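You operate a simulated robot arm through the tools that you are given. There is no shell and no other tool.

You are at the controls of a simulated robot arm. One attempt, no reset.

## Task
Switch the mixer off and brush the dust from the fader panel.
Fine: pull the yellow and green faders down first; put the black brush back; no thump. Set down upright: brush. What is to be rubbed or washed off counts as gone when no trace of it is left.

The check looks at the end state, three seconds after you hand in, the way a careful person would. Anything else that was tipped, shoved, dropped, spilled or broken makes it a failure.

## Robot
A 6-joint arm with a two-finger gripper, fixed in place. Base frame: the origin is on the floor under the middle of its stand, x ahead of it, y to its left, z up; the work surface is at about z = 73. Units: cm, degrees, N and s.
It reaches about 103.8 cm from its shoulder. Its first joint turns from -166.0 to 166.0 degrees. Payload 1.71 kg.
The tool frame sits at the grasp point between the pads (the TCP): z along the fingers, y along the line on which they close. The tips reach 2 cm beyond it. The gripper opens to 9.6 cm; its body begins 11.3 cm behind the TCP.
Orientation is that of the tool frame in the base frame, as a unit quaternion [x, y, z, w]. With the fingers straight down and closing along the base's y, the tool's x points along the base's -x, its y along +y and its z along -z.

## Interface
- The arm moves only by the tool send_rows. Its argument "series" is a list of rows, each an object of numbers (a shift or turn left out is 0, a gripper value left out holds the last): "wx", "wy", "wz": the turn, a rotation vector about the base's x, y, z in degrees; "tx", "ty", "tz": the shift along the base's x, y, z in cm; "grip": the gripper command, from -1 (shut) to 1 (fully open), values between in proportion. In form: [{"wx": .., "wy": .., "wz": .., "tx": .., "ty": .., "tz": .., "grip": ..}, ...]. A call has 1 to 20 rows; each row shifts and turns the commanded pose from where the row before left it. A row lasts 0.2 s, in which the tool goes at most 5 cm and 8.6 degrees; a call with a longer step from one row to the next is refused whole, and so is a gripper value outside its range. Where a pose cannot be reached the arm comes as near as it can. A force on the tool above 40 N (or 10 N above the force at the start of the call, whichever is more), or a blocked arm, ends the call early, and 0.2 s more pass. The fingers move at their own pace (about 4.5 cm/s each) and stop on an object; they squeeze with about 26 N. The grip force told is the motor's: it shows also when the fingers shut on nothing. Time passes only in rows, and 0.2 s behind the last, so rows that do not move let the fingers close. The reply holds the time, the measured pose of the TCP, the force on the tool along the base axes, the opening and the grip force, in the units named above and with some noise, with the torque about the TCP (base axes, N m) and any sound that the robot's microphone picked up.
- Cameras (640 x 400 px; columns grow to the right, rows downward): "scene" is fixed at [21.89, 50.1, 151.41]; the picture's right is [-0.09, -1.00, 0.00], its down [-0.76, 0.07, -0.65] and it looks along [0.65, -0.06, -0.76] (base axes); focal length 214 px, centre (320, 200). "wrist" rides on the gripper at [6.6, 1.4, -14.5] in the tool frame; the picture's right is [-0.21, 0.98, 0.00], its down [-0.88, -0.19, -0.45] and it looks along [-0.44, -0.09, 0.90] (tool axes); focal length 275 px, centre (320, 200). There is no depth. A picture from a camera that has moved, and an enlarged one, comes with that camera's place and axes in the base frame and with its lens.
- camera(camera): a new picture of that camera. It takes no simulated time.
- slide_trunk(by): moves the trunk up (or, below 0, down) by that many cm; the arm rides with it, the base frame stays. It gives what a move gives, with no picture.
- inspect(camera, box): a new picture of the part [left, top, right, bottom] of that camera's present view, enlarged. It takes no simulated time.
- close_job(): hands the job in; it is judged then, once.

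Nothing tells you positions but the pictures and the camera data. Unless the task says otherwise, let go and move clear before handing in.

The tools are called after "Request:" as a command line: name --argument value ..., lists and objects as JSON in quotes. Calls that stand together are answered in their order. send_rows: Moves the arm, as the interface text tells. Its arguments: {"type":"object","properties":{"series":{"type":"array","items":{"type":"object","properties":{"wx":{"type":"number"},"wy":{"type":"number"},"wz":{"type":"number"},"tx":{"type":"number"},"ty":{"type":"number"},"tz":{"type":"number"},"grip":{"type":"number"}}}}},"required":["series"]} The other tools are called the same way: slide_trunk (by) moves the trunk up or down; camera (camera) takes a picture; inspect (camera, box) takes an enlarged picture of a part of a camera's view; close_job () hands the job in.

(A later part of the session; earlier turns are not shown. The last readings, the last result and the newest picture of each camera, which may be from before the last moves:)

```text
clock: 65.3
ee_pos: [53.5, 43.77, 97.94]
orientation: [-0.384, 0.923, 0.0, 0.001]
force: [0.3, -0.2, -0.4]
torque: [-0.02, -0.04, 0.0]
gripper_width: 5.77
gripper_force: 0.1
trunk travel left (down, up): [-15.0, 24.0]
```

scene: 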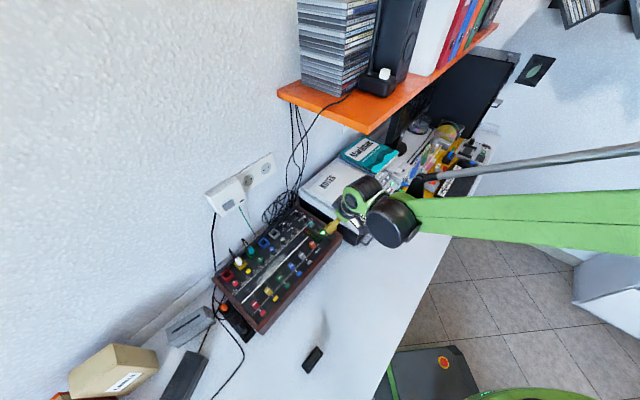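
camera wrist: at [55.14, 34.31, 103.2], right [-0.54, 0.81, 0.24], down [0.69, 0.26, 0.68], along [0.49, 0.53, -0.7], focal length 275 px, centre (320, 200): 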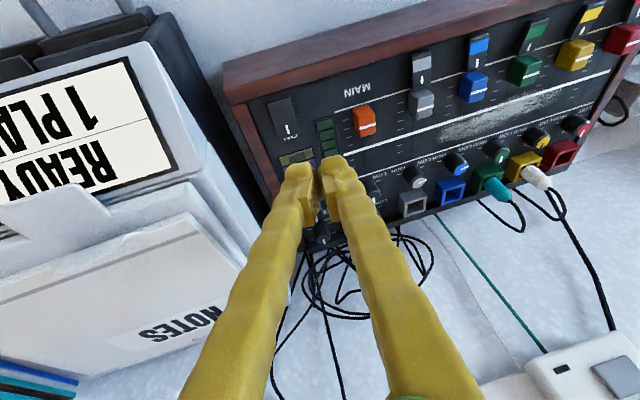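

Request:
send_rows --series '[{"tx": -2.4, "ty": 0.75, "tz": -0.4, "wz": -8.18}, {"tx": -2.4, "ty": 0.75, "tz": -0.4, "wz": -8.18}, {"tx": -2.4, "ty": 0.75, "tz": -0.4, "wz": -8.18}, {"tx": -2.4, "ty": 0.75, "tz": -0.4, "wz": -8.18}, {"tx": -2.4, "ty": 0.75, "tz": -0.4, "wz": -8.18}, {"tx": -2.4, "ty": 0.75, "tz": -0.4, "wz": -8.18}, {"tx": -2.4, "ty": 0.75, "tz": -0.4, "wz": -8.18}, {"tx": -2.4, "ty": 0.75, "tz": -0.4, "wz": -8.18}, {"tx": -2.4, "ty": 0.75, "tz": -0.4, "wz": -8.18}, {"tx": -2.4, "ty": 0.75, "tz": -0.4, "wz": -8.18}, {"tx": -2.4, "ty": 0.75, "tz": -0.4, "wz": -8.18}, {"tz": 0}]'

Request:
camera --camera "wrist"

Request:
camera --camera "scene"

```text
clock: 67.9
ee_pos: [27.35, 51.83, 93.43]
orientation: [0.382, 0.924, -0.001, 0.001]
force: [-0.5, 0.2, 0.6]
torque: [0.04, -0.02, 0.0]
gripper_width: 5.75
gripper_force: 0.0
trunk travel left (down, up): [-15.0, 24.0]
```

```text
taken
camera wrist: at [23.73, 57.43, 107.98], right [0.84, 0.55, 0.0], down [0.49, -0.75, 0.45], along [0.24, -0.37, -0.9], focal length 275 px, centre (320, 200)
```

wrist: 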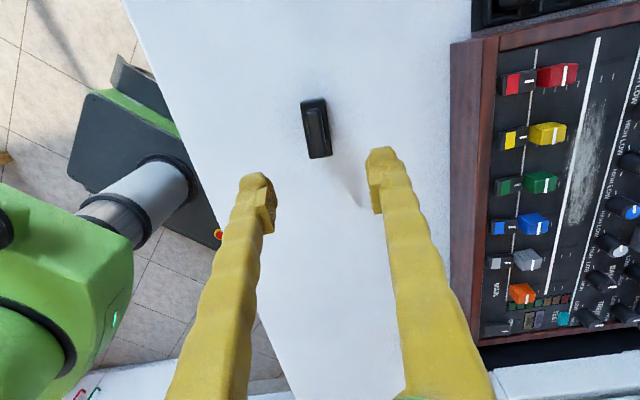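

```text
taken
```

scene: 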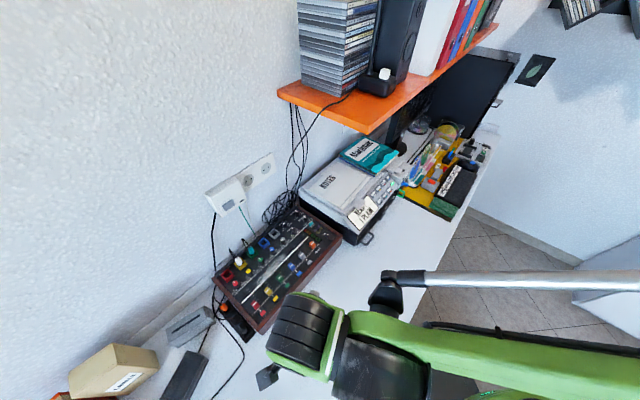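

Request:
inspect --camera "wrist" --box '[270, 80, 370, 180]'

Request:
inspect --camera "wrist" --box '[500, 40, 640, 280]'

```text
4.00 times, centred on (320, 130) of wrist
camera zoom: at [23.73, 57.43, 107.98], right [0.84, 0.55, 0.0], down [0.49, -0.75, 0.45], along [0.24, -0.37, -0.9], focal length 1101 px, centre (320, 480)
```

zoom: 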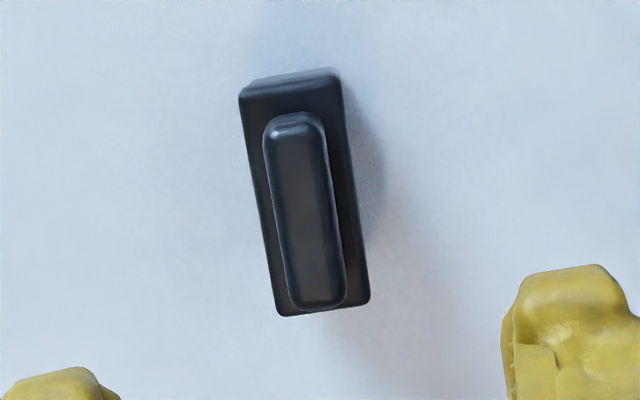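

```text
1.67 times, centred on (570, 160) of wrist
camera zoom: at [23.73, 57.43, 107.98], right [0.84, 0.55, 0.0], down [0.49, -0.75, 0.45], along [0.24, -0.37, -0.9], focal length 459 px, centre (-97, 267)
```

zoom: 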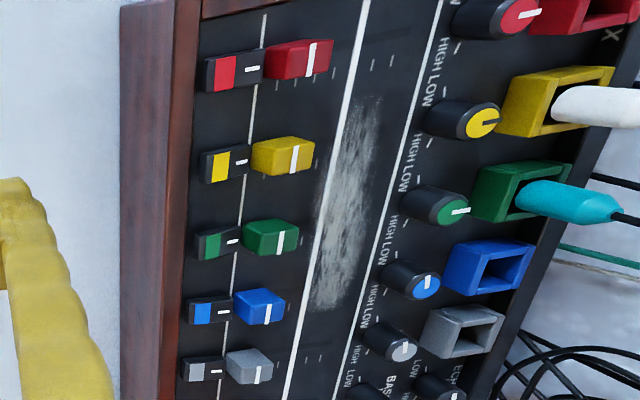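

The brush is a tall block: bristles about 3 cm, a plate, and a handle on top to z ≈ 79. Its centre is about (27.05, 51.7) and its long axis is at about 131.6°. I'll align with it and come lower for a closer look.

Request:
send_rows --series '[{"wz": -3.5, "tx": -0.3, "ty": -0.15, "tz": -1}, {"tz": -1.5}, {"tz": -1.5}, {"tz": -1.5}, {"tz": -1.5}, {"tz": -1}, {"tz": 0}, {"tz": 0}]'

Request:
camera --camera "wrist"

Request:
inspect --camera "wrist" --box '[240, 60, 400, 220]'

```text
clock: 69.7
ee_pos: [26.98, 51.6, 85.38]
orientation: [0.41, 0.912, -0.001, 0.001]
force: [0.1, 0.2, 0.1]
torque: [0.01, 0.01, 0.01]
gripper_width: 5.72
gripper_force: 0.1
trunk travel left (down, up): [-15.0, 24.0]
```

```text
taken
camera wrist: at [23.75, 57.4, 100.03], right [0.87, 0.5, 0.0], down [0.44, -0.78, 0.45], along [0.22, -0.39, -0.9], focal length 275 px, centre (320, 200)
```

wrist: 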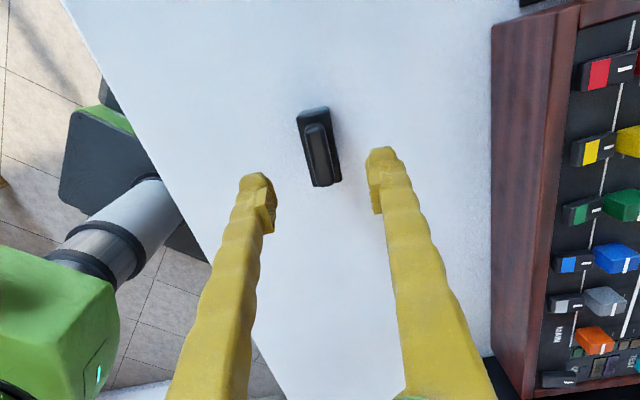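

```text
2.50 times, centred on (320, 140) of wrist
camera zoom: at [23.75, 57.4, 100.03], right [0.87, 0.5, 0.0], down [0.44, -0.78, 0.45], along [0.22, -0.39, -0.9], focal length 688 px, centre (320, 350)
```

zoom: 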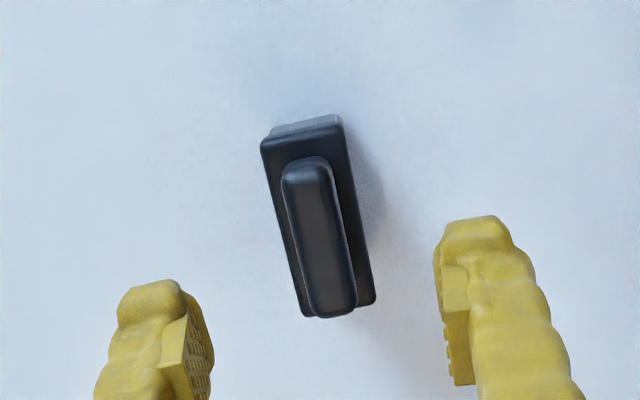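

The second view puts the plate top at z ≈ 77.4, with the brush centred and aligned within 1 mm. I'll descend around the handle, stopping above the plate.

Request:
send_rows --series '[{"tz": -1, "grip": -0.15}, {"tz": -1}, {"tz": -1}, {"tz": -0.8}, {"tz": -0.5}, {"tz": -0.3}, {"tz": -0.2}, {"tz": 0}, {"tz": 0}]'

Request:
inspect --camera "wrist" --box '[240, 80, 400, 240]'

```text
clock: 71.7
ee_pos: [27.04, 51.76, 80.71]
orientation: [0.411, 0.912, -0.001, 0.0]
force: [0.5, 0.6, 0.2]
torque: [0.04, -0.02, -0.05]
gripper_width: 4.06
gripper_force: 0.0
trunk travel left (down, up): [-15.0, 24.0]
```

```text
2.50 times, centred on (320, 160) of wrist
camera zoom: at [23.79, 57.54, 95.2], right [0.87, 0.5, 0.0], down [0.44, -0.78, 0.45], along [0.22, -0.39, -0.9], focal length 688 px, centre (320, 300)
```

zoom: 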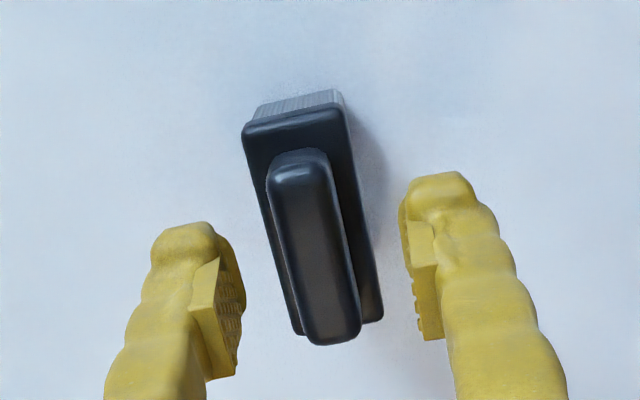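

Request:
send_rows --series '[{"tz": -0.2}, {"tz": -0.2}, {"tz": -0.15}, {"tz": -0.15}, {"tz": -0.1}, {"tz": 0}]'

Request:
inspect --camera "wrist" --box '[240, 80, 400, 240]'

```text
clock: 73.1
ee_pos: [27.16, 51.68, 79.78]
orientation: [0.41, 0.912, -0.002, 0.001]
force: [0.1, 0.1, 0.8]
torque: [0.0, -0.02, 0.01]
gripper_width: 4.1
gripper_force: 0.1
trunk travel left (down, up): [-15.0, 24.0]
```

```text
2.50 times, centred on (320, 160) of wrist
camera zoom: at [23.81, 57.47, 94.35], right [0.87, 0.5, 0.0], down [0.44, -0.78, 0.45], along [0.22, -0.39, -0.9], focal length 688 px, centre (320, 300)
```

zoom: 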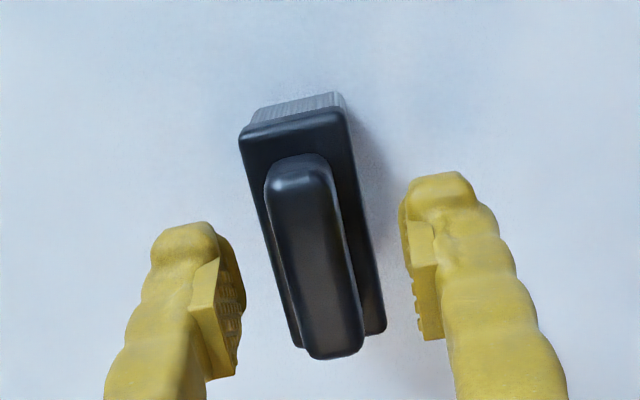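

Request:
send_rows --series '[{"grip": -0.35}, {"grip": -0.5}, {"grip": -0.58}, {"grip": -0.65}, {"grip": -0.72}, {"grip": -0.8}, {"grip": -1}, {"grip": -1}]'

Request:
inspect --camera "wrist" --box '[240, 80, 400, 240]'

```text
clock: 74.9
ee_pos: [26.98, 51.64, 79.81]
orientation: [0.411, 0.912, -0.001, 0.001]
force: [0.3, -0.6, -0.7]
torque: [-0.01, -0.04, -0.03]
gripper_width: 1.45
gripper_force: 26.1
trunk travel left (down, up): [-15.0, 24.0]
```

```text
2.50 times, centred on (320, 160) of wrist
camera zoom: at [23.81, 57.47, 94.36], right [0.87, 0.5, 0.0], down [0.44, -0.78, 0.45], along [0.22, -0.39, -0.9], focal length 688 px, centre (320, 300)
```

zoom: 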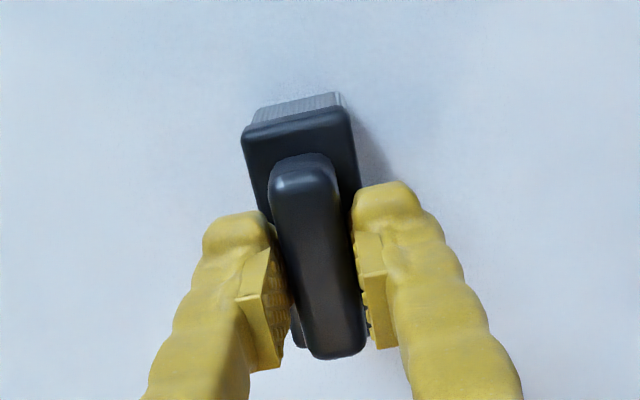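

I have the handle at 1.45 cm. The put-back reference is TCP (27.0, 51.65, 79.8) at this yaw. I'll lift gently and check the hold.

Request:
send_rows --series '[{"tz": 0.2}, {"tz": 0.4}, {"tz": 0.8}, {"tz": 1.2}, {"tz": 1.5}, {"tz": 2}, {"tz": 2}, {"tz": 2}, {"tz": 2}, {"tz": 2}, {"tz": 1}, {"tz": 0}]'

Request:
camera --camera "wrist"

Request:
camera --camera "scene"

```text
clock: 77.5
ee_pos: [27.25, 51.66, 94.91]
orientation: [0.411, 0.912, -0.001, -0.001]
force: [0.9, -0.2, -0.5]
torque: [0.02, -0.02, -0.04]
gripper_width: 1.46
gripper_force: 25.8
trunk travel left (down, up): [-15.0, 24.0]
```

```text
taken
camera wrist: at [24.01, 57.47, 109.5], right [0.87, 0.49, 0.0], down [0.44, -0.78, 0.45], along [0.22, -0.39, -0.9], focal length 275 px, centre (320, 200)
```

wrist: 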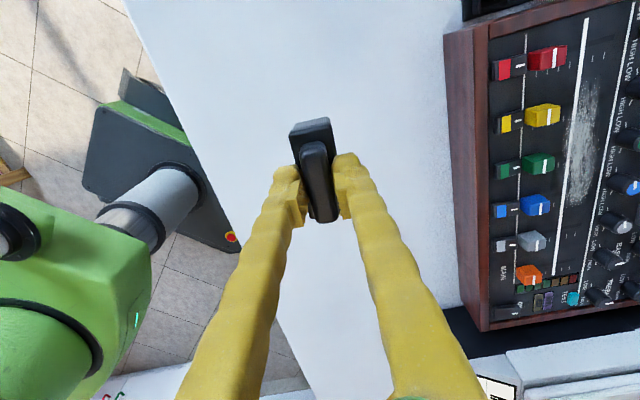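

```text
taken
```

scene: 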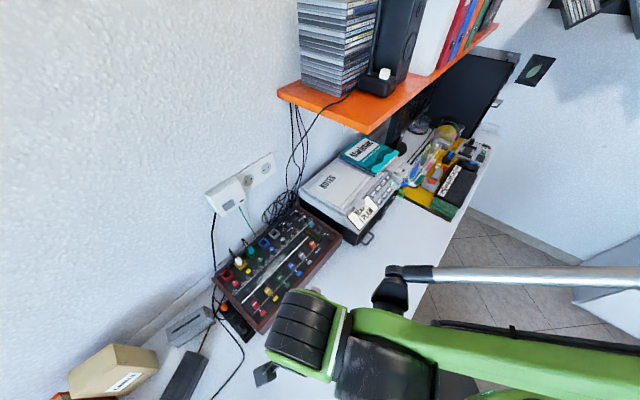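

Request:
send_rows --series '[{"tx": 1.0, "ty": 0.85, "wz": 0.9}, {"tx": 2.0, "ty": 1.67, "wz": 0.9}, {"tx": 2.0, "ty": 1.67, "wz": 0.9}, {"tx": 2.0, "ty": 1.67, "wz": 0.8}, {"tx": 2.0, "ty": 1.67}, {"tx": 2.0, "ty": 1.67}, {"tx": 2.0, "ty": 1.67}, {"tx": 2.0, "ty": 1.67}, {"tx": 2.0, "ty": 1.67}, {"tx": 2.0, "ty": 1.67}, {"tx": 1.5, "ty": 1.2}, {"tz": 0}]'

Request:
camera --camera "wrist"

Request:
camera --camera "scene"

```text
clock: 80.1
ee_pos: [47.52, 68.75, 94.71]
orientation: [0.382, 0.924, -0.001, 0.001]
force: [0.0, 0.6, -0.6]
torque: [-0.02, 0.01, 0.03]
gripper_width: 1.47
gripper_force: 26.1
trunk travel left (down, up): [-15.0, 24.0]
```

```text
taken
camera wrist: at [43.84, 74.35, 109.22], right [0.84, 0.55, 0.0], down [0.49, -0.75, 0.45], along [0.24, -0.37, -0.9], focal length 275 px, centre (320, 200)
```

wrist: 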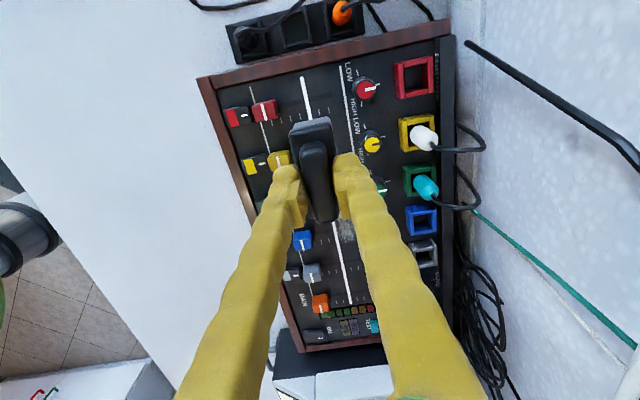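

```text
taken
```

scene: 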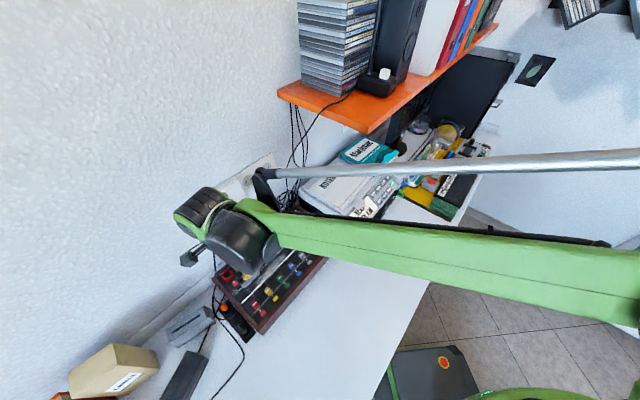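

Request:
send_rows --series '[{"tz": -1}, {"tz": -1}, {"tz": -1}, {"tz": -1}, {"tz": -0.8}, {"tz": -0.6}, {"tz": -0.4}, {"tz": 0}]'

Request:
camera --camera "wrist"

Request:
inspect --camera "wrist" --box '[220, 60, 440, 240]'

Request:
inspect --camera "scene" --box '[200, 220, 340, 330]'

```text
clock: 81.9
ee_pos: [47.43, 68.87, 88.97]
orientation: [0.381, 0.924, -0.002, 0.0]
force: [0.6, 0.1, 0.0]
torque: [0.0, -0.01, -0.03]
gripper_width: 1.49
gripper_force: 26.0
trunk travel left (down, up): [-15.0, 24.0]
```

```text
taken
camera wrist: at [43.88, 74.39, 103.58], right [0.84, 0.55, 0.0], down [0.49, -0.75, 0.45], along [0.24, -0.37, -0.9], focal length 275 px, centre (320, 200)
```

wrist: 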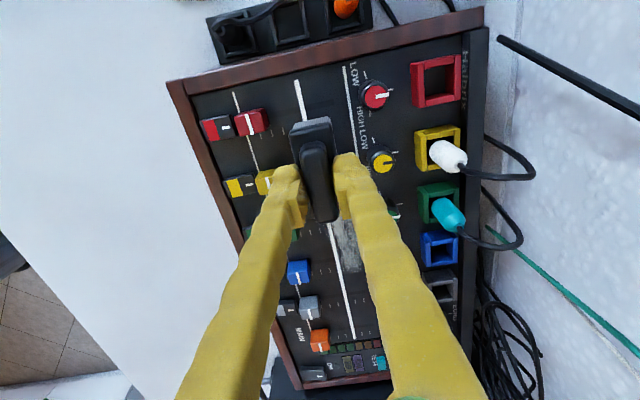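

```text
2.22 times, centred on (330, 150) of wrist
camera zoom: at [43.88, 74.39, 103.58], right [0.84, 0.55, 0.0], down [0.49, -0.75, 0.45], along [0.24, -0.37, -0.9], focal length 612 px, centre (298, 311)
```

zoom: 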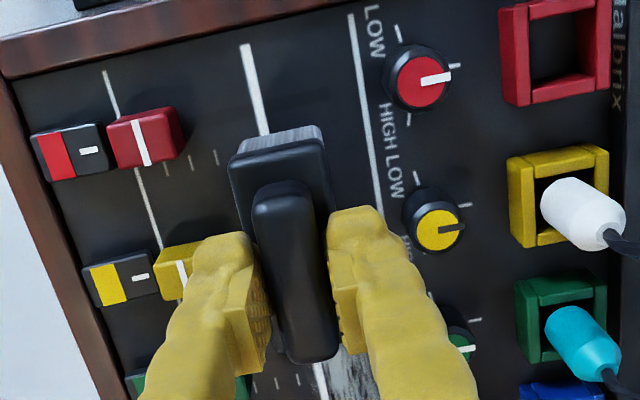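

```text
3.64 times, centred on (270, 275) of scene
camera zoom: at [21.89, 50.1, 151.41], right [-0.09, -1.0, 0.0], down [-0.76, 0.07, -0.65], along [0.65, -0.06, -0.76], focal length 780 px, centre (502, -73)
```

zoom: 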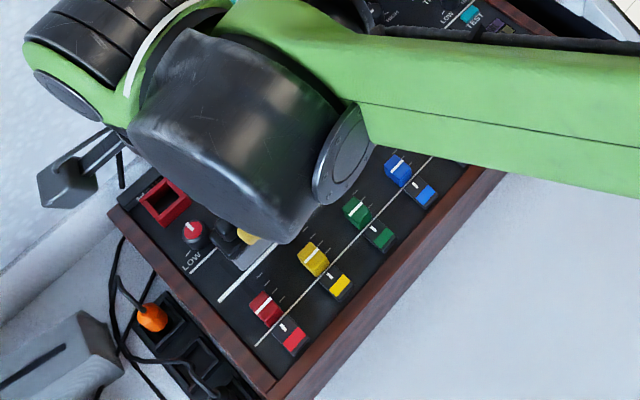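

Request:
send_rows --series '[{"tz": -0.3}, {"tz": -0.3}, {"tz": -0.3}, {"tz": -0.3}, {"tz": -0.2}, {"tz": -0.15}, {"tz": -0.1}, {"tz": 0}]'

Request:
inspect --camera "wrist" --box '[220, 60, 440, 240]'

```text
clock: 83.7
ee_pos: [47.55, 68.76, 87.39]
orientation: [0.383, 0.924, -0.001, 0.0]
force: [-0.6, 0.0, -0.2]
torque: [0.0, 0.02, 0.0]
gripper_width: 1.45
gripper_force: 25.9
trunk travel left (down, up): [-15.0, 24.0]
```

```text
2.22 times, centred on (330, 150) of wrist
camera zoom: at [43.88, 74.43, 101.94], right [0.84, 0.55, 0.0], down [0.49, -0.75, 0.45], along [0.24, -0.37, -0.9], focal length 612 px, centre (298, 311)
```

zoom: 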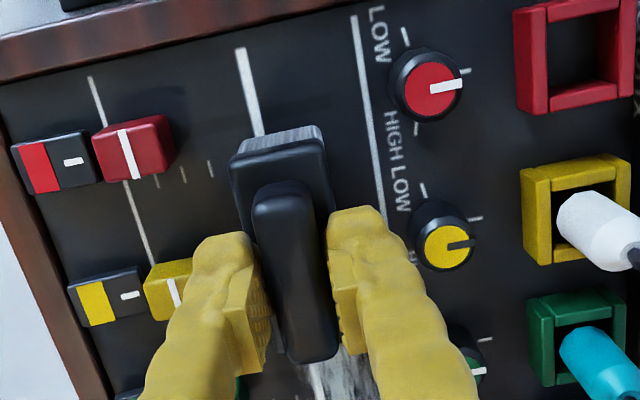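

Request:
send_rows --series '[{"tz": -0.12}, {"tz": -0.12}, {"tz": -0.12}, {"tz": -0.12}, {"tz": 0}]'

```text
clock: 84.9
ee_pos: [47.41, 68.87, 86.89]
orientation: [0.382, 0.924, -0.002, 0.001]
force: [0.3, -0.4, -0.4]
torque: [0.01, 0.02, -0.03]
gripper_width: 1.44
gripper_force: 26.4
trunk travel left (down, up): [-15.0, 24.0]
```

Request:
send_rows --series '[{"tz": -0.1}, {"tz": -0.1}, {"tz": 0}]'

Request:
inspect --camera "wrist" --box '[260, 80, 380, 180]'

```text
clock: 85.7
ee_pos: [47.49, 68.7, 86.78]
orientation: [0.381, 0.924, -0.001, 0.0]
force: [0.5, 4.4, 22.5]
torque: [0.04, -0.02, -0.01]
gripper_width: 1.46
gripper_force: 25.8
trunk travel left (down, up): [-15.0, 24.0]
```

```text
4.00 times, centred on (320, 130) of wrist
camera zoom: at [43.82, 74.37, 101.39], right [0.84, 0.55, 0.0], down [0.49, -0.75, 0.45], along [0.24, -0.37, -0.9], focal length 1101 px, centre (320, 480)
```

zoom: 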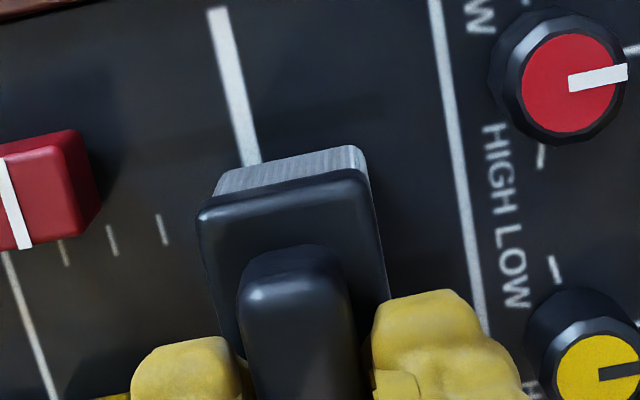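

Contact at 22 N is more than needed. I'll ease up slightly and make the first stroke along the strip towards the blue channel.

Request:
send_rows --series '[{"tz": 0.07}, {"tx": 0.35, "ty": -0.35}, {"tx": 0.42, "ty": -0.42}, {"tx": 0.42, "ty": -0.42}, {"tx": 0.42, "ty": -0.42}, {"tx": 0.42, "ty": -0.42}, {"tx": 0.42, "ty": -0.42}, {"tz": 0}]'

Request:
inspect --camera "wrist" --box '[220, 40, 440, 240]'

```text
clock: 87.5
ee_pos: [49.91, 66.48, 86.69]
orientation: [0.382, 0.924, -0.001, 0.0]
force: [-0.9, 2.0, 9.7]
torque: [0.04, -0.03, 0.0]
gripper_width: 1.46
gripper_force: 25.8
trunk travel left (down, up): [-15.0, 24.0]
```

```text
2.00 times, centred on (330, 140) of wrist
camera zoom: at [46.3, 71.92, 101.37], right [0.84, 0.55, 0.0], down [0.49, -0.75, 0.45], along [0.24, -0.37, -0.9], focal length 551 px, centre (300, 320)
```

zoom: 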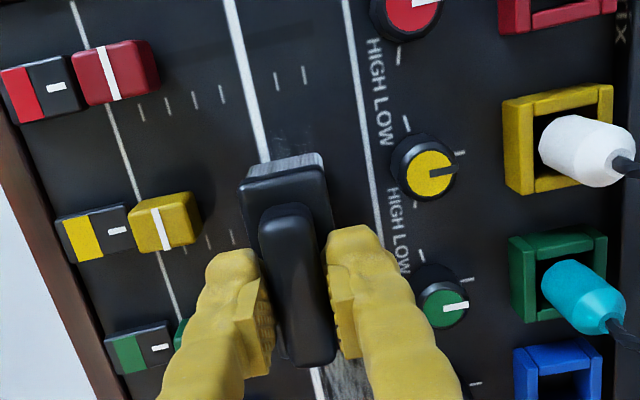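

Request:
send_rows --series '[{"tx": 0.42, "ty": -0.42}, {"tx": 0.42, "ty": -0.42}, {"tx": 0.42, "ty": -0.42}, {"tx": 0.42, "ty": -0.42}, {"tx": 0.42, "ty": -0.42}, {"tx": 0.42, "ty": -0.42}, {"tx": 0.42, "ty": -0.42}, {"tx": 0.42, "ty": -0.42}, {"tx": 0.42, "ty": -0.42}, {"tx": 0.42, "ty": -0.42}, {"tz": 0}]'

Request:
inspect --camera "wrist" --box '[220, 40, 440, 240]'

```text
clock: 89.9
ee_pos: [54.24, 62.14, 86.83]
orientation: [0.382, 0.924, -0.001, 0.0]
force: [0.0, 0.3, -0.7]
torque: [0.01, -0.05, -0.02]
gripper_width: 1.47
gripper_force: 26.3
trunk travel left (down, up): [-15.0, 24.0]
```

```text
2.00 times, centred on (330, 140) of wrist
camera zoom: at [50.59, 67.8, 101.41], right [0.84, 0.55, 0.0], down [0.49, -0.75, 0.45], along [0.24, -0.37, -0.9], focal length 551 px, centre (300, 320)
```

zoom: 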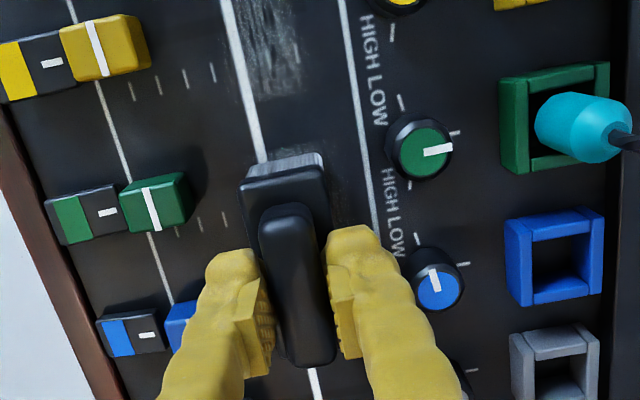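

Contact was lost and some dust remains behind. I'll lower again to restore light pressure and keep stroking.

Request:
send_rows --series '[{"tz": -0.07}, {"tz": 0}]'

```text
clock: 90.5
ee_pos: [54.19, 62.25, 86.97]
orientation: [0.382, 0.924, -0.002, 0.0]
force: [0.6, -0.9, 0.6]
torque: [-0.07, -0.06, -0.01]
gripper_width: 1.44
gripper_force: 26.3
trunk travel left (down, up): [-15.0, 24.0]
```

Request:
send_rows --series '[{"tz": -0.07}, {"tz": -0.05}, {"tz": 0}]'

```text
clock: 91.3
ee_pos: [54.19, 62.18, 86.71]
orientation: [0.382, 0.924, -0.001, 0.0]
force: [1.9, 4.2, 21.0]
torque: [0.04, -0.01, -0.02]
gripper_width: 1.44
gripper_force: 25.6
trunk travel left (down, up): [-15.0, 24.0]
```

Request:
send_rows --series '[{"tx": 0.42, "ty": -0.42, "tz": -0.006}, {"tx": 0.42, "ty": -0.42, "tz": -0.006}, {"tx": 0.42, "ty": -0.42, "tz": -0.006}, {"tx": 0.42, "ty": -0.42, "tz": -0.006}, {"tx": 0.42, "ty": -0.42, "tz": -0.006}, {"tx": 0.42, "ty": -0.42, "tz": -0.006}, {"tx": 0.42, "ty": -0.42, "tz": -0.006}, {"tz": 0}]'

Request:
inspect --camera "wrist" --box '[220, 20, 440, 240]'

```text
clock: 93.1
ee_pos: [57.08, 59.0, 86.68]
orientation: [0.382, 0.924, 0.0, 0.001]
force: [-3.1, 2.7, 18.9]
torque: [0.06, 0.01, -0.01]
gripper_width: 1.46
gripper_force: 26.0
trunk travel left (down, up): [-15.0, 24.0]
```

```text
1.82 times, centred on (330, 130) of wrist
camera zoom: at [53.45, 64.7, 101.26], right [0.84, 0.55, 0.0], down [0.49, -0.75, 0.45], along [0.24, -0.37, -0.9], focal length 500 px, centre (302, 327)
```

zoom: 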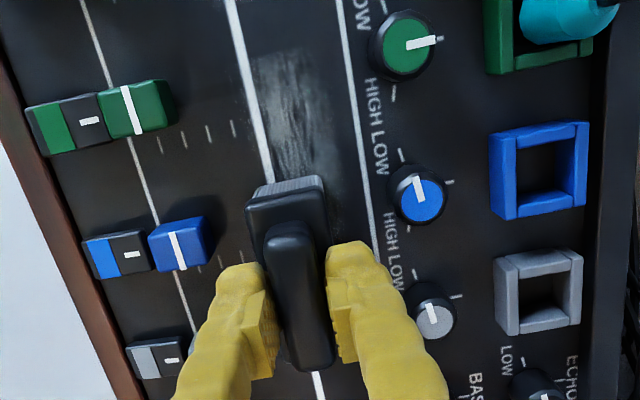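

Request:
send_rows --series '[{"tx": -0.42, "ty": 0.42, "tz": 0.005}, {"tx": -0.42, "ty": 0.42, "tz": 0.005}, {"tx": -0.42, "ty": 0.42, "tz": 0.006}, {"tx": -0.42, "ty": 0.42, "tz": 0.006}, {"tx": -0.42, "ty": 0.42, "tz": 0.006}, {"tx": -0.42, "ty": 0.42, "tz": 0.006}, {"tx": -0.42, "ty": 0.42, "tz": 0.006}, {"tx": -0.42, "ty": 0.42, "tz": 0.006}, {"tx": -0.42, "ty": 0.42, "tz": 0.006}, {"tx": -0.42, "ty": 0.42, "tz": 0.006}, {"tz": 0}]'

Request:
inspect --camera "wrist" --box '[220, 20, 440, 240]'

```text
clock: 95.5
ee_pos: [52.89, 63.43, 86.62]
orientation: [0.382, 0.924, -0.001, 0.0]
force: [0.2, -0.3, 6.9]
torque: [0.07, 0.05, -0.04]
gripper_width: 1.45
gripper_force: 25.7
trunk travel left (down, up): [-15.0, 24.0]
```

```text
1.82 times, centred on (330, 130) of wrist
camera zoom: at [49.23, 68.98, 101.22], right [0.84, 0.55, 0.0], down [0.49, -0.75, 0.45], along [0.24, -0.37, -0.9], focal length 500 px, centre (302, 327)
```

zoom: 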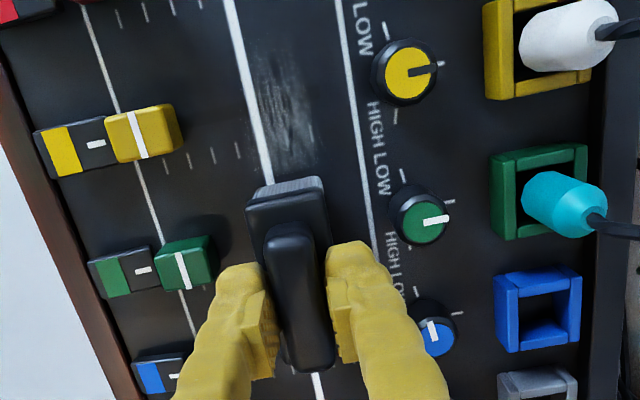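

Request:
send_rows --series '[{"tz": -0.03}, {"tx": -0.42, "ty": 0.42, "tz": 0.002}, {"tx": -0.42, "ty": 0.42, "tz": 0.002}, {"tx": -0.42, "ty": 0.42, "tz": 0.002}, {"tx": -0.42, "ty": 0.42, "tz": 0.002}, {"tx": -0.42, "ty": 0.42, "tz": 0.002}, {"tx": -0.42, "ty": 0.42, "tz": 0.002}, {"tx": -0.42, "ty": 0.42, "tz": 0.002}, {"tx": -0.42, "ty": 0.42, "tz": 0.002}, {"tx": -0.42, "ty": 0.42, "tz": 0.002}, {"tx": -0.42, "ty": 0.42, "tz": 0.002}, {"tx": -0.42, "ty": 0.42, "tz": 0.002}, {"tx": -0.42, "ty": 0.42, "tz": 0.002}, {"tz": 0}]'

Request:
inspect --camera "wrist" --box '[220, 20, 440, 240]'

Request:
camera --camera "scene"

```text
clock: 98.5
ee_pos: [47.93, 68.49, 86.61]
orientation: [0.382, 0.924, -0.001, 0.0]
force: [1.1, 0.0, 5.2]
torque: [0.02, 0.03, 0.03]
gripper_width: 1.44
gripper_force: 26.1
trunk travel left (down, up): [-15.0, 24.0]
```

```text
1.82 times, centred on (330, 130) of wrist
camera zoom: at [44.3, 74.05, 101.21], right [0.84, 0.55, 0.0], down [0.49, -0.75, 0.45], along [0.24, -0.37, -0.9], focal length 500 px, centre (302, 327)
```

zoom: 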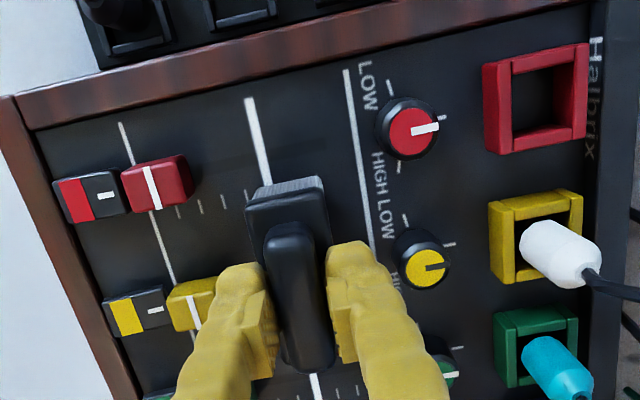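

```text
taken
```

scene: 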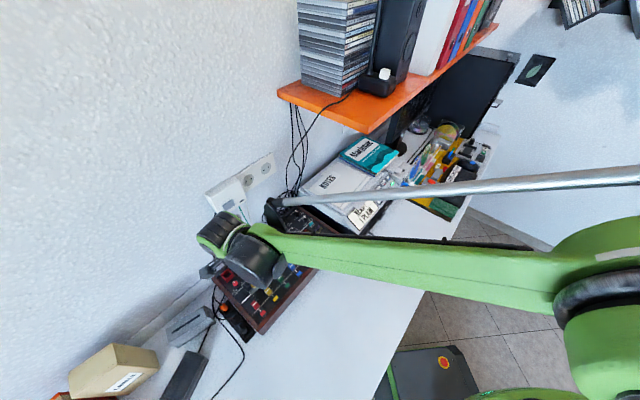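

The force stayed light. I'll shift about 1.1 cm toward the rear and stroke back along the strip.

Request:
send_rows --series '[{"tx": 0.39, "ty": 0.39, "tz": -0.02}, {"tx": 0.39, "ty": 0.39, "tz": -0.01}, {"tx": 0.42, "ty": -0.42, "tz": -0.003}, {"tx": 0.42, "ty": -0.42, "tz": -0.003}, {"tx": 0.42, "ty": -0.42, "tz": -0.003}, {"tx": 0.42, "ty": -0.42, "tz": -0.003}, {"tx": 0.42, "ty": -0.42, "tz": -0.003}, {"tx": 0.42, "ty": -0.42, "tz": -0.003}, {"tx": 0.42, "ty": -0.42, "tz": -0.003}, {"tx": 0.42, "ty": -0.42, "tz": -0.003}, {"tx": 0.42, "ty": -0.42, "tz": -0.003}, {"tx": 0.42, "ty": -0.42, "tz": -0.003}, {"tz": 0}]'

Request:
inspect --camera "wrist" --box '[220, 20, 440, 240]'

```text
clock: 101.3
ee_pos: [52.79, 64.93, 86.65]
orientation: [0.382, 0.924, -0.001, 0.001]
force: [-1.4, 2.4, 12.7]
torque: [0.04, 0.05, 0.0]
gripper_width: 1.44
gripper_force: 26.2
trunk travel left (down, up): [-15.0, 24.0]
```

```text
1.82 times, centred on (330, 130) of wrist
camera zoom: at [49.2, 70.57, 101.18], right [0.84, 0.55, 0.0], down [0.49, -0.75, 0.45], along [0.24, -0.37, -0.9], focal length 500 px, centre (302, 327)
```

zoom: 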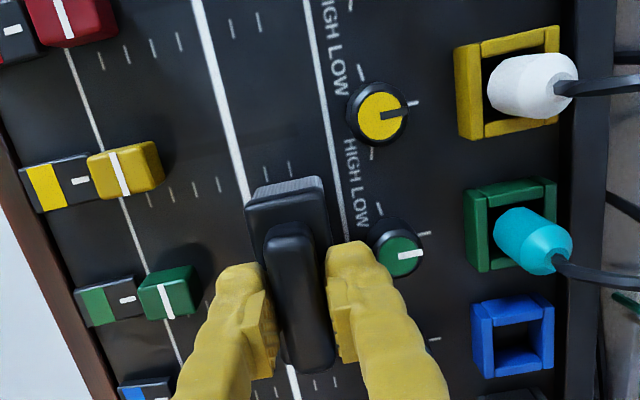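

Request:
send_rows --series '[{"tx": 0.42, "ty": -0.42, "tz": -0.002}, {"tx": 0.42, "ty": -0.42, "tz": -0.002}, {"tx": 0.42, "ty": -0.42, "tz": -0.002}, {"tx": 0.42, "ty": -0.42, "tz": -0.002}, {"tx": 0.42, "ty": -0.42, "tz": -0.002}, {"tx": 0.42, "ty": -0.42, "tz": -0.002}, {"tx": 0.42, "ty": -0.42, "tz": -0.002}, {"tx": 0.42, "ty": -0.42, "tz": -0.002}, {"tx": 0.42, "ty": -0.42, "tz": -0.002}, {"tx": 0.42, "ty": -0.42, "tz": -0.002}, {"tx": 0.42, "ty": -0.42, "tz": -0.002}, {"tx": 0.42, "ty": -0.42, "tz": -0.002}, {"tz": 0}]'

Request:
inspect --camera "wrist" --box '[220, 20, 440, 240]'

```text
clock: 104.1
ee_pos: [57.94, 59.94, 86.63]
orientation: [0.382, 0.924, -0.001, 0.0]
force: [-2.6, 3.7, 17.0]
torque: [0.03, 0.05, 0.02]
gripper_width: 1.46
gripper_force: 26.5
trunk travel left (down, up): [-15.0, 24.0]
```

```text
1.82 times, centred on (330, 130) of wrist
camera zoom: at [54.28, 65.54, 101.15], right [0.84, 0.55, 0.0], down [0.49, -0.75, 0.45], along [0.24, -0.37, -0.9], focal length 500 px, centre (302, 327)
```

zoom: 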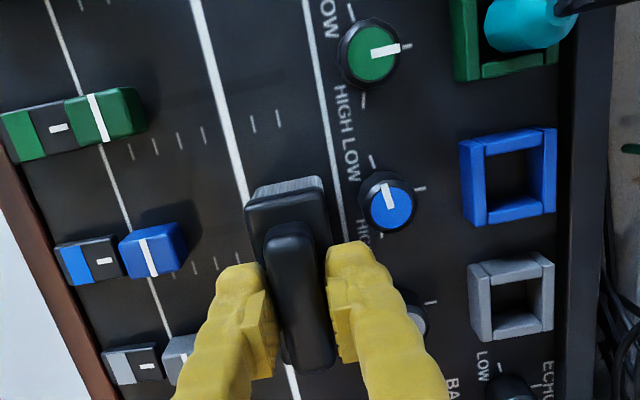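

The rear strip looks clean. Now I'll shift to the front side of the strip, staying behind the caps, and stroke back.

Request:
send_rows --series '[{"tx": -0.36, "ty": -0.36}, {"tx": -0.36, "ty": -0.36}, {"tx": -0.36, "ty": -0.36}, {"tx": -0.36, "ty": -0.36}, {"tx": -0.42, "ty": 0.42, "tz": 0.002}, {"tx": -0.42, "ty": 0.42, "tz": 0.002}, {"tx": -0.42, "ty": 0.42, "tz": 0.002}, {"tx": -0.42, "ty": 0.42, "tz": 0.002}, {"tx": -0.42, "ty": 0.42, "tz": 0.002}, {"tx": -0.42, "ty": 0.42, "tz": 0.002}, {"tz": 0}]'

Request:
inspect --camera "wrist" --box '[220, 20, 440, 240]'

```text
clock: 106.5
ee_pos: [53.91, 61.1, 86.57]
orientation: [0.382, 0.924, -0.001, 0.0]
force: [-0.4, 0.5, 3.2]
torque: [-0.02, -0.01, 0.03]
gripper_width: 1.46
gripper_force: 26.3
trunk travel left (down, up): [-15.0, 24.0]
```

```text
1.82 times, centred on (330, 130) of wrist
camera zoom: at [50.29, 66.65, 101.12], right [0.84, 0.55, 0.0], down [0.49, -0.75, 0.45], along [0.24, -0.37, -0.9], focal length 500 px, centre (302, 327)
```

zoom: 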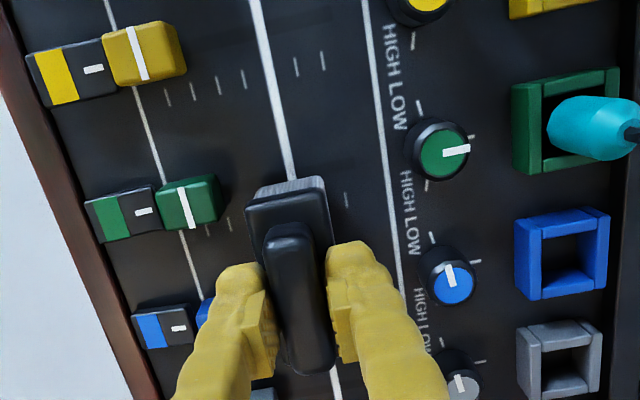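

Request:
send_rows --series '[{"tz": -0.03}, {"tx": -0.42, "ty": 0.42, "tz": 0}, {"tx": -0.42, "ty": 0.42, "tz": 0}, {"tx": -0.42, "ty": 0.42, "tz": 0}, {"tx": -0.42, "ty": 0.42, "tz": 0}, {"tx": -0.42, "ty": 0.42, "tz": 0}, {"tx": -0.42, "ty": 0.42, "tz": 0}, {"tx": -0.42, "ty": 0.42, "tz": 0}, {"tx": -0.42, "ty": 0.42, "tz": 0}, {"tx": -0.42, "ty": 0.42, "tz": 0}, {"tz": 0}]'

Request:
inspect --camera "wrist" --box '[220, 20, 440, 240]'

```text
clock: 108.9
ee_pos: [50.2, 64.86, 86.49]
orientation: [0.383, 0.924, -0.002, 0.0]
force: [-0.5, 0.1, 2.1]
torque: [0.0, 0.02, 0.03]
gripper_width: 1.47
gripper_force: 26.0
trunk travel left (down, up): [-15.0, 24.0]
```

```text
1.82 times, centred on (330, 130) of wrist
camera zoom: at [46.48, 70.5, 101.09], right [0.84, 0.55, 0.0], down [0.49, -0.75, 0.45], along [0.24, -0.37, -0.9], focal length 500 px, centre (302, 327)
```

zoom: 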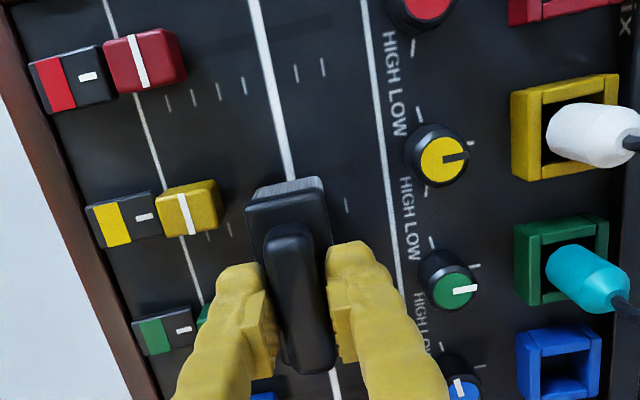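

Request:
send_rows --series '[{"tz": -0.04}, {"tx": -0.42, "ty": 0.42}, {"tx": -0.42, "ty": 0.42}, {"tx": -0.42, "ty": 0.42}, {"tx": -0.42, "ty": 0.42}, {"tx": -0.42, "ty": 0.42}, {"tx": -0.42, "ty": 0.42}, {"tx": -0.42, "ty": 0.42}, {"tx": -0.42, "ty": 0.42}, {"tz": 0}]'

```text
clock: 111.1
ee_pos: [46.78, 68.22, 86.53]
orientation: [0.382, 0.924, -0.001, 0.0]
force: [-0.9, -0.3, 5.9]
torque: [-0.01, -0.02, 0.01]
gripper_width: 1.46
gripper_force: 26.4
trunk travel left (down, up): [-15.0, 24.0]
```

I'll lift the brush clear and move right so the wrist camera can see the whole strip, then look for remaining dust.

Request:
send_rows --series '[{"tz": 0.5}, {"tz": 1.5}, {"tz": 2}, {"tz": 2}, {"tx": 2, "ty": -1.8}, {"tx": 2, "ty": -1.8}, {"tx": 2, "ty": -1.8}, {"tx": 2, "ty": -1.8}, {"tx": 2, "ty": -1.8}, {"tx": 2, "ty": -1.8}, {"tx": 1.5, "ty": -1.4}, {"tz": 0}]'

Request:
camera --camera "wrist"

Request:
inspect --camera "wrist" --box '[240, 0, 400, 140]'

Request:
inspect --camera "scene" --box '[210, 220, 330, 330]'

```text
clock: 113.7
ee_pos: [60.44, 55.89, 92.58]
orientation: [0.382, 0.924, -0.001, 0.0]
force: [0.3, -0.2, -0.3]
torque: [0.05, 0.01, -0.01]
gripper_width: 1.43
gripper_force: 25.7
trunk travel left (down, up): [-15.0, 24.0]
```

```text
taken
camera wrist: at [56.74, 61.6, 107.14], right [0.84, 0.55, 0.0], down [0.49, -0.75, 0.45], along [0.24, -0.37, -0.9], focal length 275 px, centre (320, 200)
```

wrist: 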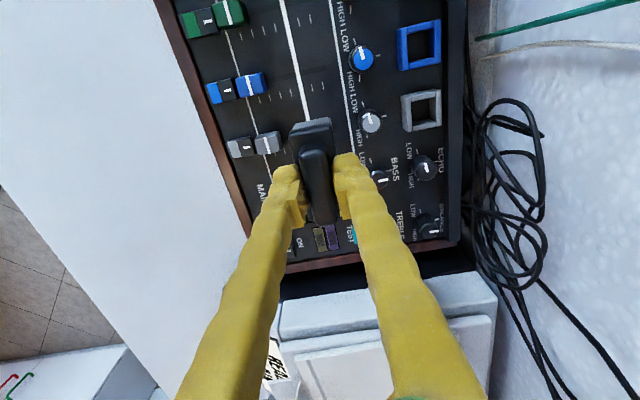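

```text
2.86 times, centred on (320, 70) of wrist
camera zoom: at [56.74, 61.6, 107.14], right [0.84, 0.55, 0.0], down [0.49, -0.75, 0.45], along [0.24, -0.37, -0.9], focal length 786 px, centre (320, 571)
```

zoom: 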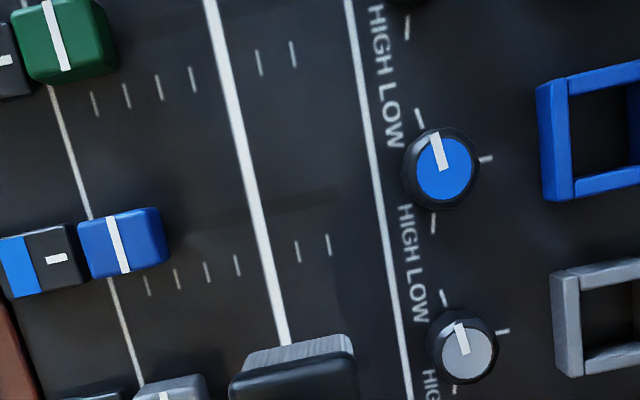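

```text
3.64 times, centred on (270, 275) of scene
camera zoom: at [21.89, 50.1, 151.41], right [-0.09, -1.0, 0.0], down [-0.76, 0.07, -0.65], along [0.65, -0.06, -0.76], focal length 780 px, centre (502, -73)
```

zoom: 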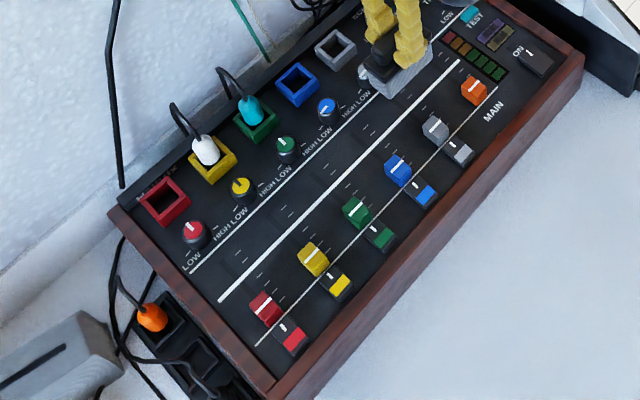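

The panel looks clean in the overview. I'll zoom in closely for faint traces.

Request:
inspect --camera "scene" --box '[255, 245, 300, 280]'

Request:
inspect --camera "scene" --box '[285, 230, 330, 265]'

Request:
inspect --camera "scene" --box '[230, 260, 275, 300]'

Request:
inspect --camera "wrist" --box '[270, 0, 360, 70]'

```text
11.43 times, centred on (278, 262) of scene
camera zoom: at [21.89, 50.1, 151.41], right [-0.09, -1.0, 0.0], down [-0.76, 0.07, -0.65], along [0.65, -0.06, -0.76], focal length 2451 px, centre (806, -514)
```

zoom: 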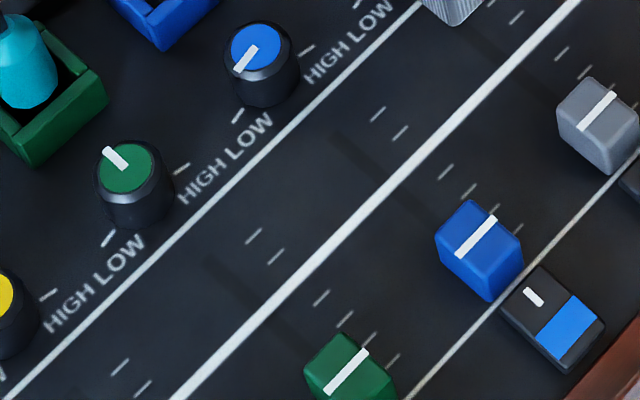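

```text
11.43 times, centred on (308, 248) of scene
camera zoom: at [21.89, 50.1, 151.41], right [-0.09, -1.0, 0.0], down [-0.76, 0.07, -0.65], along [0.65, -0.06, -0.76], focal length 2451 px, centre (463, -343)
```

zoom: 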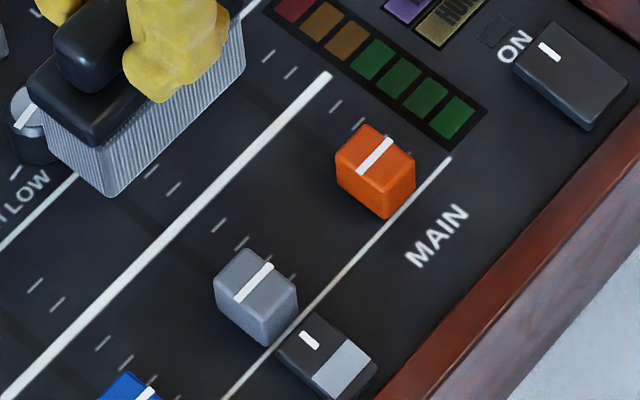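

```text
10.00 times, centred on (252, 280) of scene
camera zoom: at [21.89, 50.1, 151.41], right [-0.09, -1.0, 0.0], down [-0.76, 0.07, -0.65], along [0.65, -0.06, -0.76], focal length 2145 px, centre (995, -600)
```

zoom: 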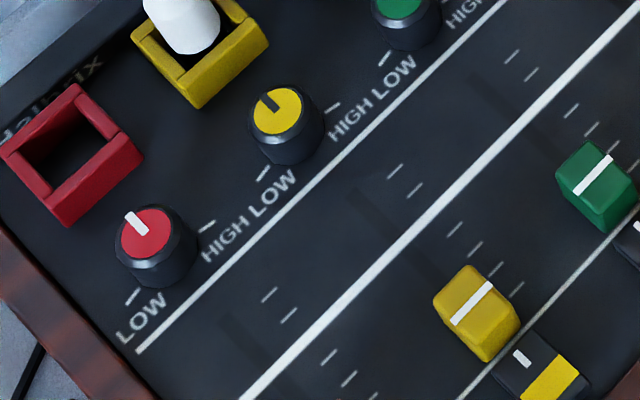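

```text
5.71 times, centred on (315, 35) of wrist
camera zoom: at [56.74, 61.6, 107.14], right [0.84, 0.55, 0.0], down [0.49, -0.75, 0.45], along [0.24, -0.37, -0.9], focal length 1573 px, centre (349, 1143)
```

zoom: 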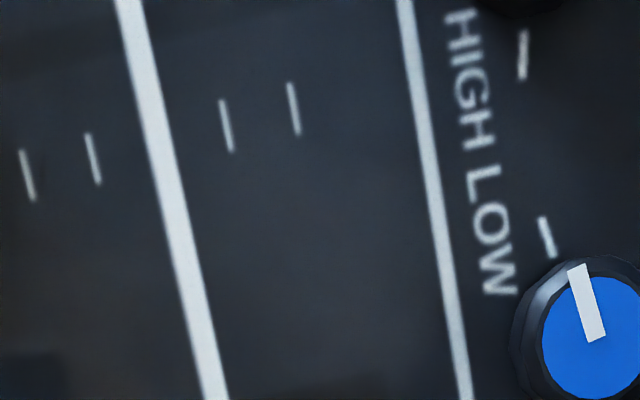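

No traces are visible. The extreme front and rear edges had only one light pass each, so I'll repeat both to be sure, starting with the rear edge.

Request:
send_rows --series '[{"tx": -0.85, "ty": 1.33, "tz": -1.5}, {"tx": -0.85, "ty": 1.33, "tz": -1.5}, {"tx": -0.84, "ty": 1.32, "tz": -1.2}, {"tz": -0.8}, {"tz": -0.5}, {"tz": -0.2}, {"tz": -0.1}, {"tz": 0}]'

```text
clock: 115.5
ee_pos: [57.82, 60.03, 86.72]
orientation: [0.382, 0.924, -0.001, -0.001]
force: [0.3, -0.5, -1.3]
torque: [0.01, -0.01, -0.01]
gripper_width: 1.46
gripper_force: 25.7
trunk travel left (down, up): [-15.0, 24.0]
```

Request:
send_rows --series '[{"tz": -0.08}, {"tz": -0.06}, {"tz": 0}]'

```text
clock: 116.3
ee_pos: [57.86, 60.02, 86.54]
orientation: [0.382, 0.924, -0.001, 0.0]
force: [-0.5, -1.0, -0.5]
torque: [0.03, 0.03, 0.0]
gripper_width: 1.46
gripper_force: 26.1
trunk travel left (down, up): [-15.0, 24.0]
```

Request:
send_rows --series '[{"tz": -0.06}, {"tz": -0.05}, {"tz": 0}]'

```text
clock: 117.1
ee_pos: [57.72, 60.0, 86.42]
orientation: [0.381, 0.925, -0.001, 0.001]
force: [-1.6, 0.4, 3.1]
torque: [0.04, 0.09, 0.0]
gripper_width: 1.44
gripper_force: 26.2
trunk travel left (down, up): [-15.0, 24.0]
```

Request:
send_rows --series '[{"tz": -0.03}, {"tx": -0.45, "ty": 0.45}, {"tx": -0.45, "ty": 0.45}, {"tx": -0.45, "ty": 0.45}, {"tx": -0.45, "ty": 0.45}, {"tx": -0.45, "ty": 0.45}, {"tx": -0.45, "ty": 0.45}, {"tx": -0.45, "ty": 0.45}, {"tx": -0.45, "ty": 0.45}, {"tx": -0.45, "ty": 0.45}, {"tx": -0.45, "ty": 0.45}, {"tx": -0.45, "ty": 0.45}, {"tz": 0}]'

```text
clock: 119.9
ee_pos: [52.68, 64.9, 86.49]
orientation: [0.381, 0.924, 0.0, 0.0]
force: [0.1, -2.1, 5.3]
torque: [0.02, 0.04, 0.04]
gripper_width: 1.45
gripper_force: 26.0
trunk travel left (down, up): [-15.0, 24.0]
```

Request:
send_rows --series '[{"tz": -0.02}, {"tx": -0.45, "ty": 0.45}, {"tx": -0.45, "ty": 0.45}, {"tx": -0.45, "ty": 0.45}, {"tx": -0.45, "ty": 0.45}, {"tx": -0.45, "ty": 0.45}, {"tx": -0.45, "ty": 0.45}, {"tx": -0.45, "ty": 0.45}, {"tx": -0.45, "ty": 0.45}, {"tx": -0.45, "ty": 0.45}, {"tx": -0.36, "ty": -0.36}, {"tx": -0.36, "ty": -0.36}, {"tx": -0.36, "ty": -0.36}, {"tx": -0.36, "ty": -0.36}, {"tz": 0}]'

Request:
inspect --camera "wrist" --box '[220, 20, 440, 240]'

```text
clock: 123.1
ee_pos: [47.3, 67.6, 86.42]
orientation: [0.382, 0.924, 0.0, 0.0]
force: [2.0, 1.0, 10.2]
torque: [0.13, 0.04, -0.01]
gripper_width: 1.48
gripper_force: 26.3
trunk travel left (down, up): [-15.0, 24.0]
```

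```text
1.82 times, centred on (330, 130) of wrist
camera zoom: at [43.64, 73.15, 101.03], right [0.84, 0.55, 0.0], down [0.49, -0.75, 0.45], along [0.24, -0.37, -0.9], focal length 500 px, centre (302, 327)
```

zoom: 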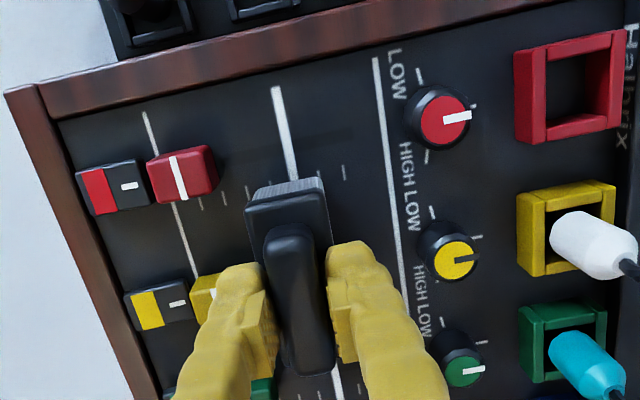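

Request:
send_rows --series '[{"tx": 0.45, "ty": -0.45, "tz": -0.001}, {"tx": 0.45, "ty": -0.45, "tz": -0.001}, {"tx": 0.45, "ty": -0.45, "tz": -0.001}, {"tx": 0.45, "ty": -0.45, "tz": -0.001}, {"tx": 0.45, "ty": -0.45, "tz": -0.001}, {"tx": 0.45, "ty": -0.45, "tz": -0.001}, {"tx": 0.45, "ty": -0.45, "tz": -0.001}, {"tx": 0.45, "ty": -0.45, "tz": -0.001}, {"tx": 0.45, "ty": -0.45, "tz": -0.001}, {"tx": 0.45, "ty": -0.45, "tz": -0.001}, {"tz": 0}]'

```text
clock: 125.5
ee_pos: [51.72, 63.1, 86.43]
orientation: [0.381, 0.924, -0.001, 0.0]
force: [-1.7, 1.9, 11.9]
torque: [0.02, 0.06, -0.01]
gripper_width: 1.49
gripper_force: 26.4
trunk travel left (down, up): [-15.0, 24.0]
```

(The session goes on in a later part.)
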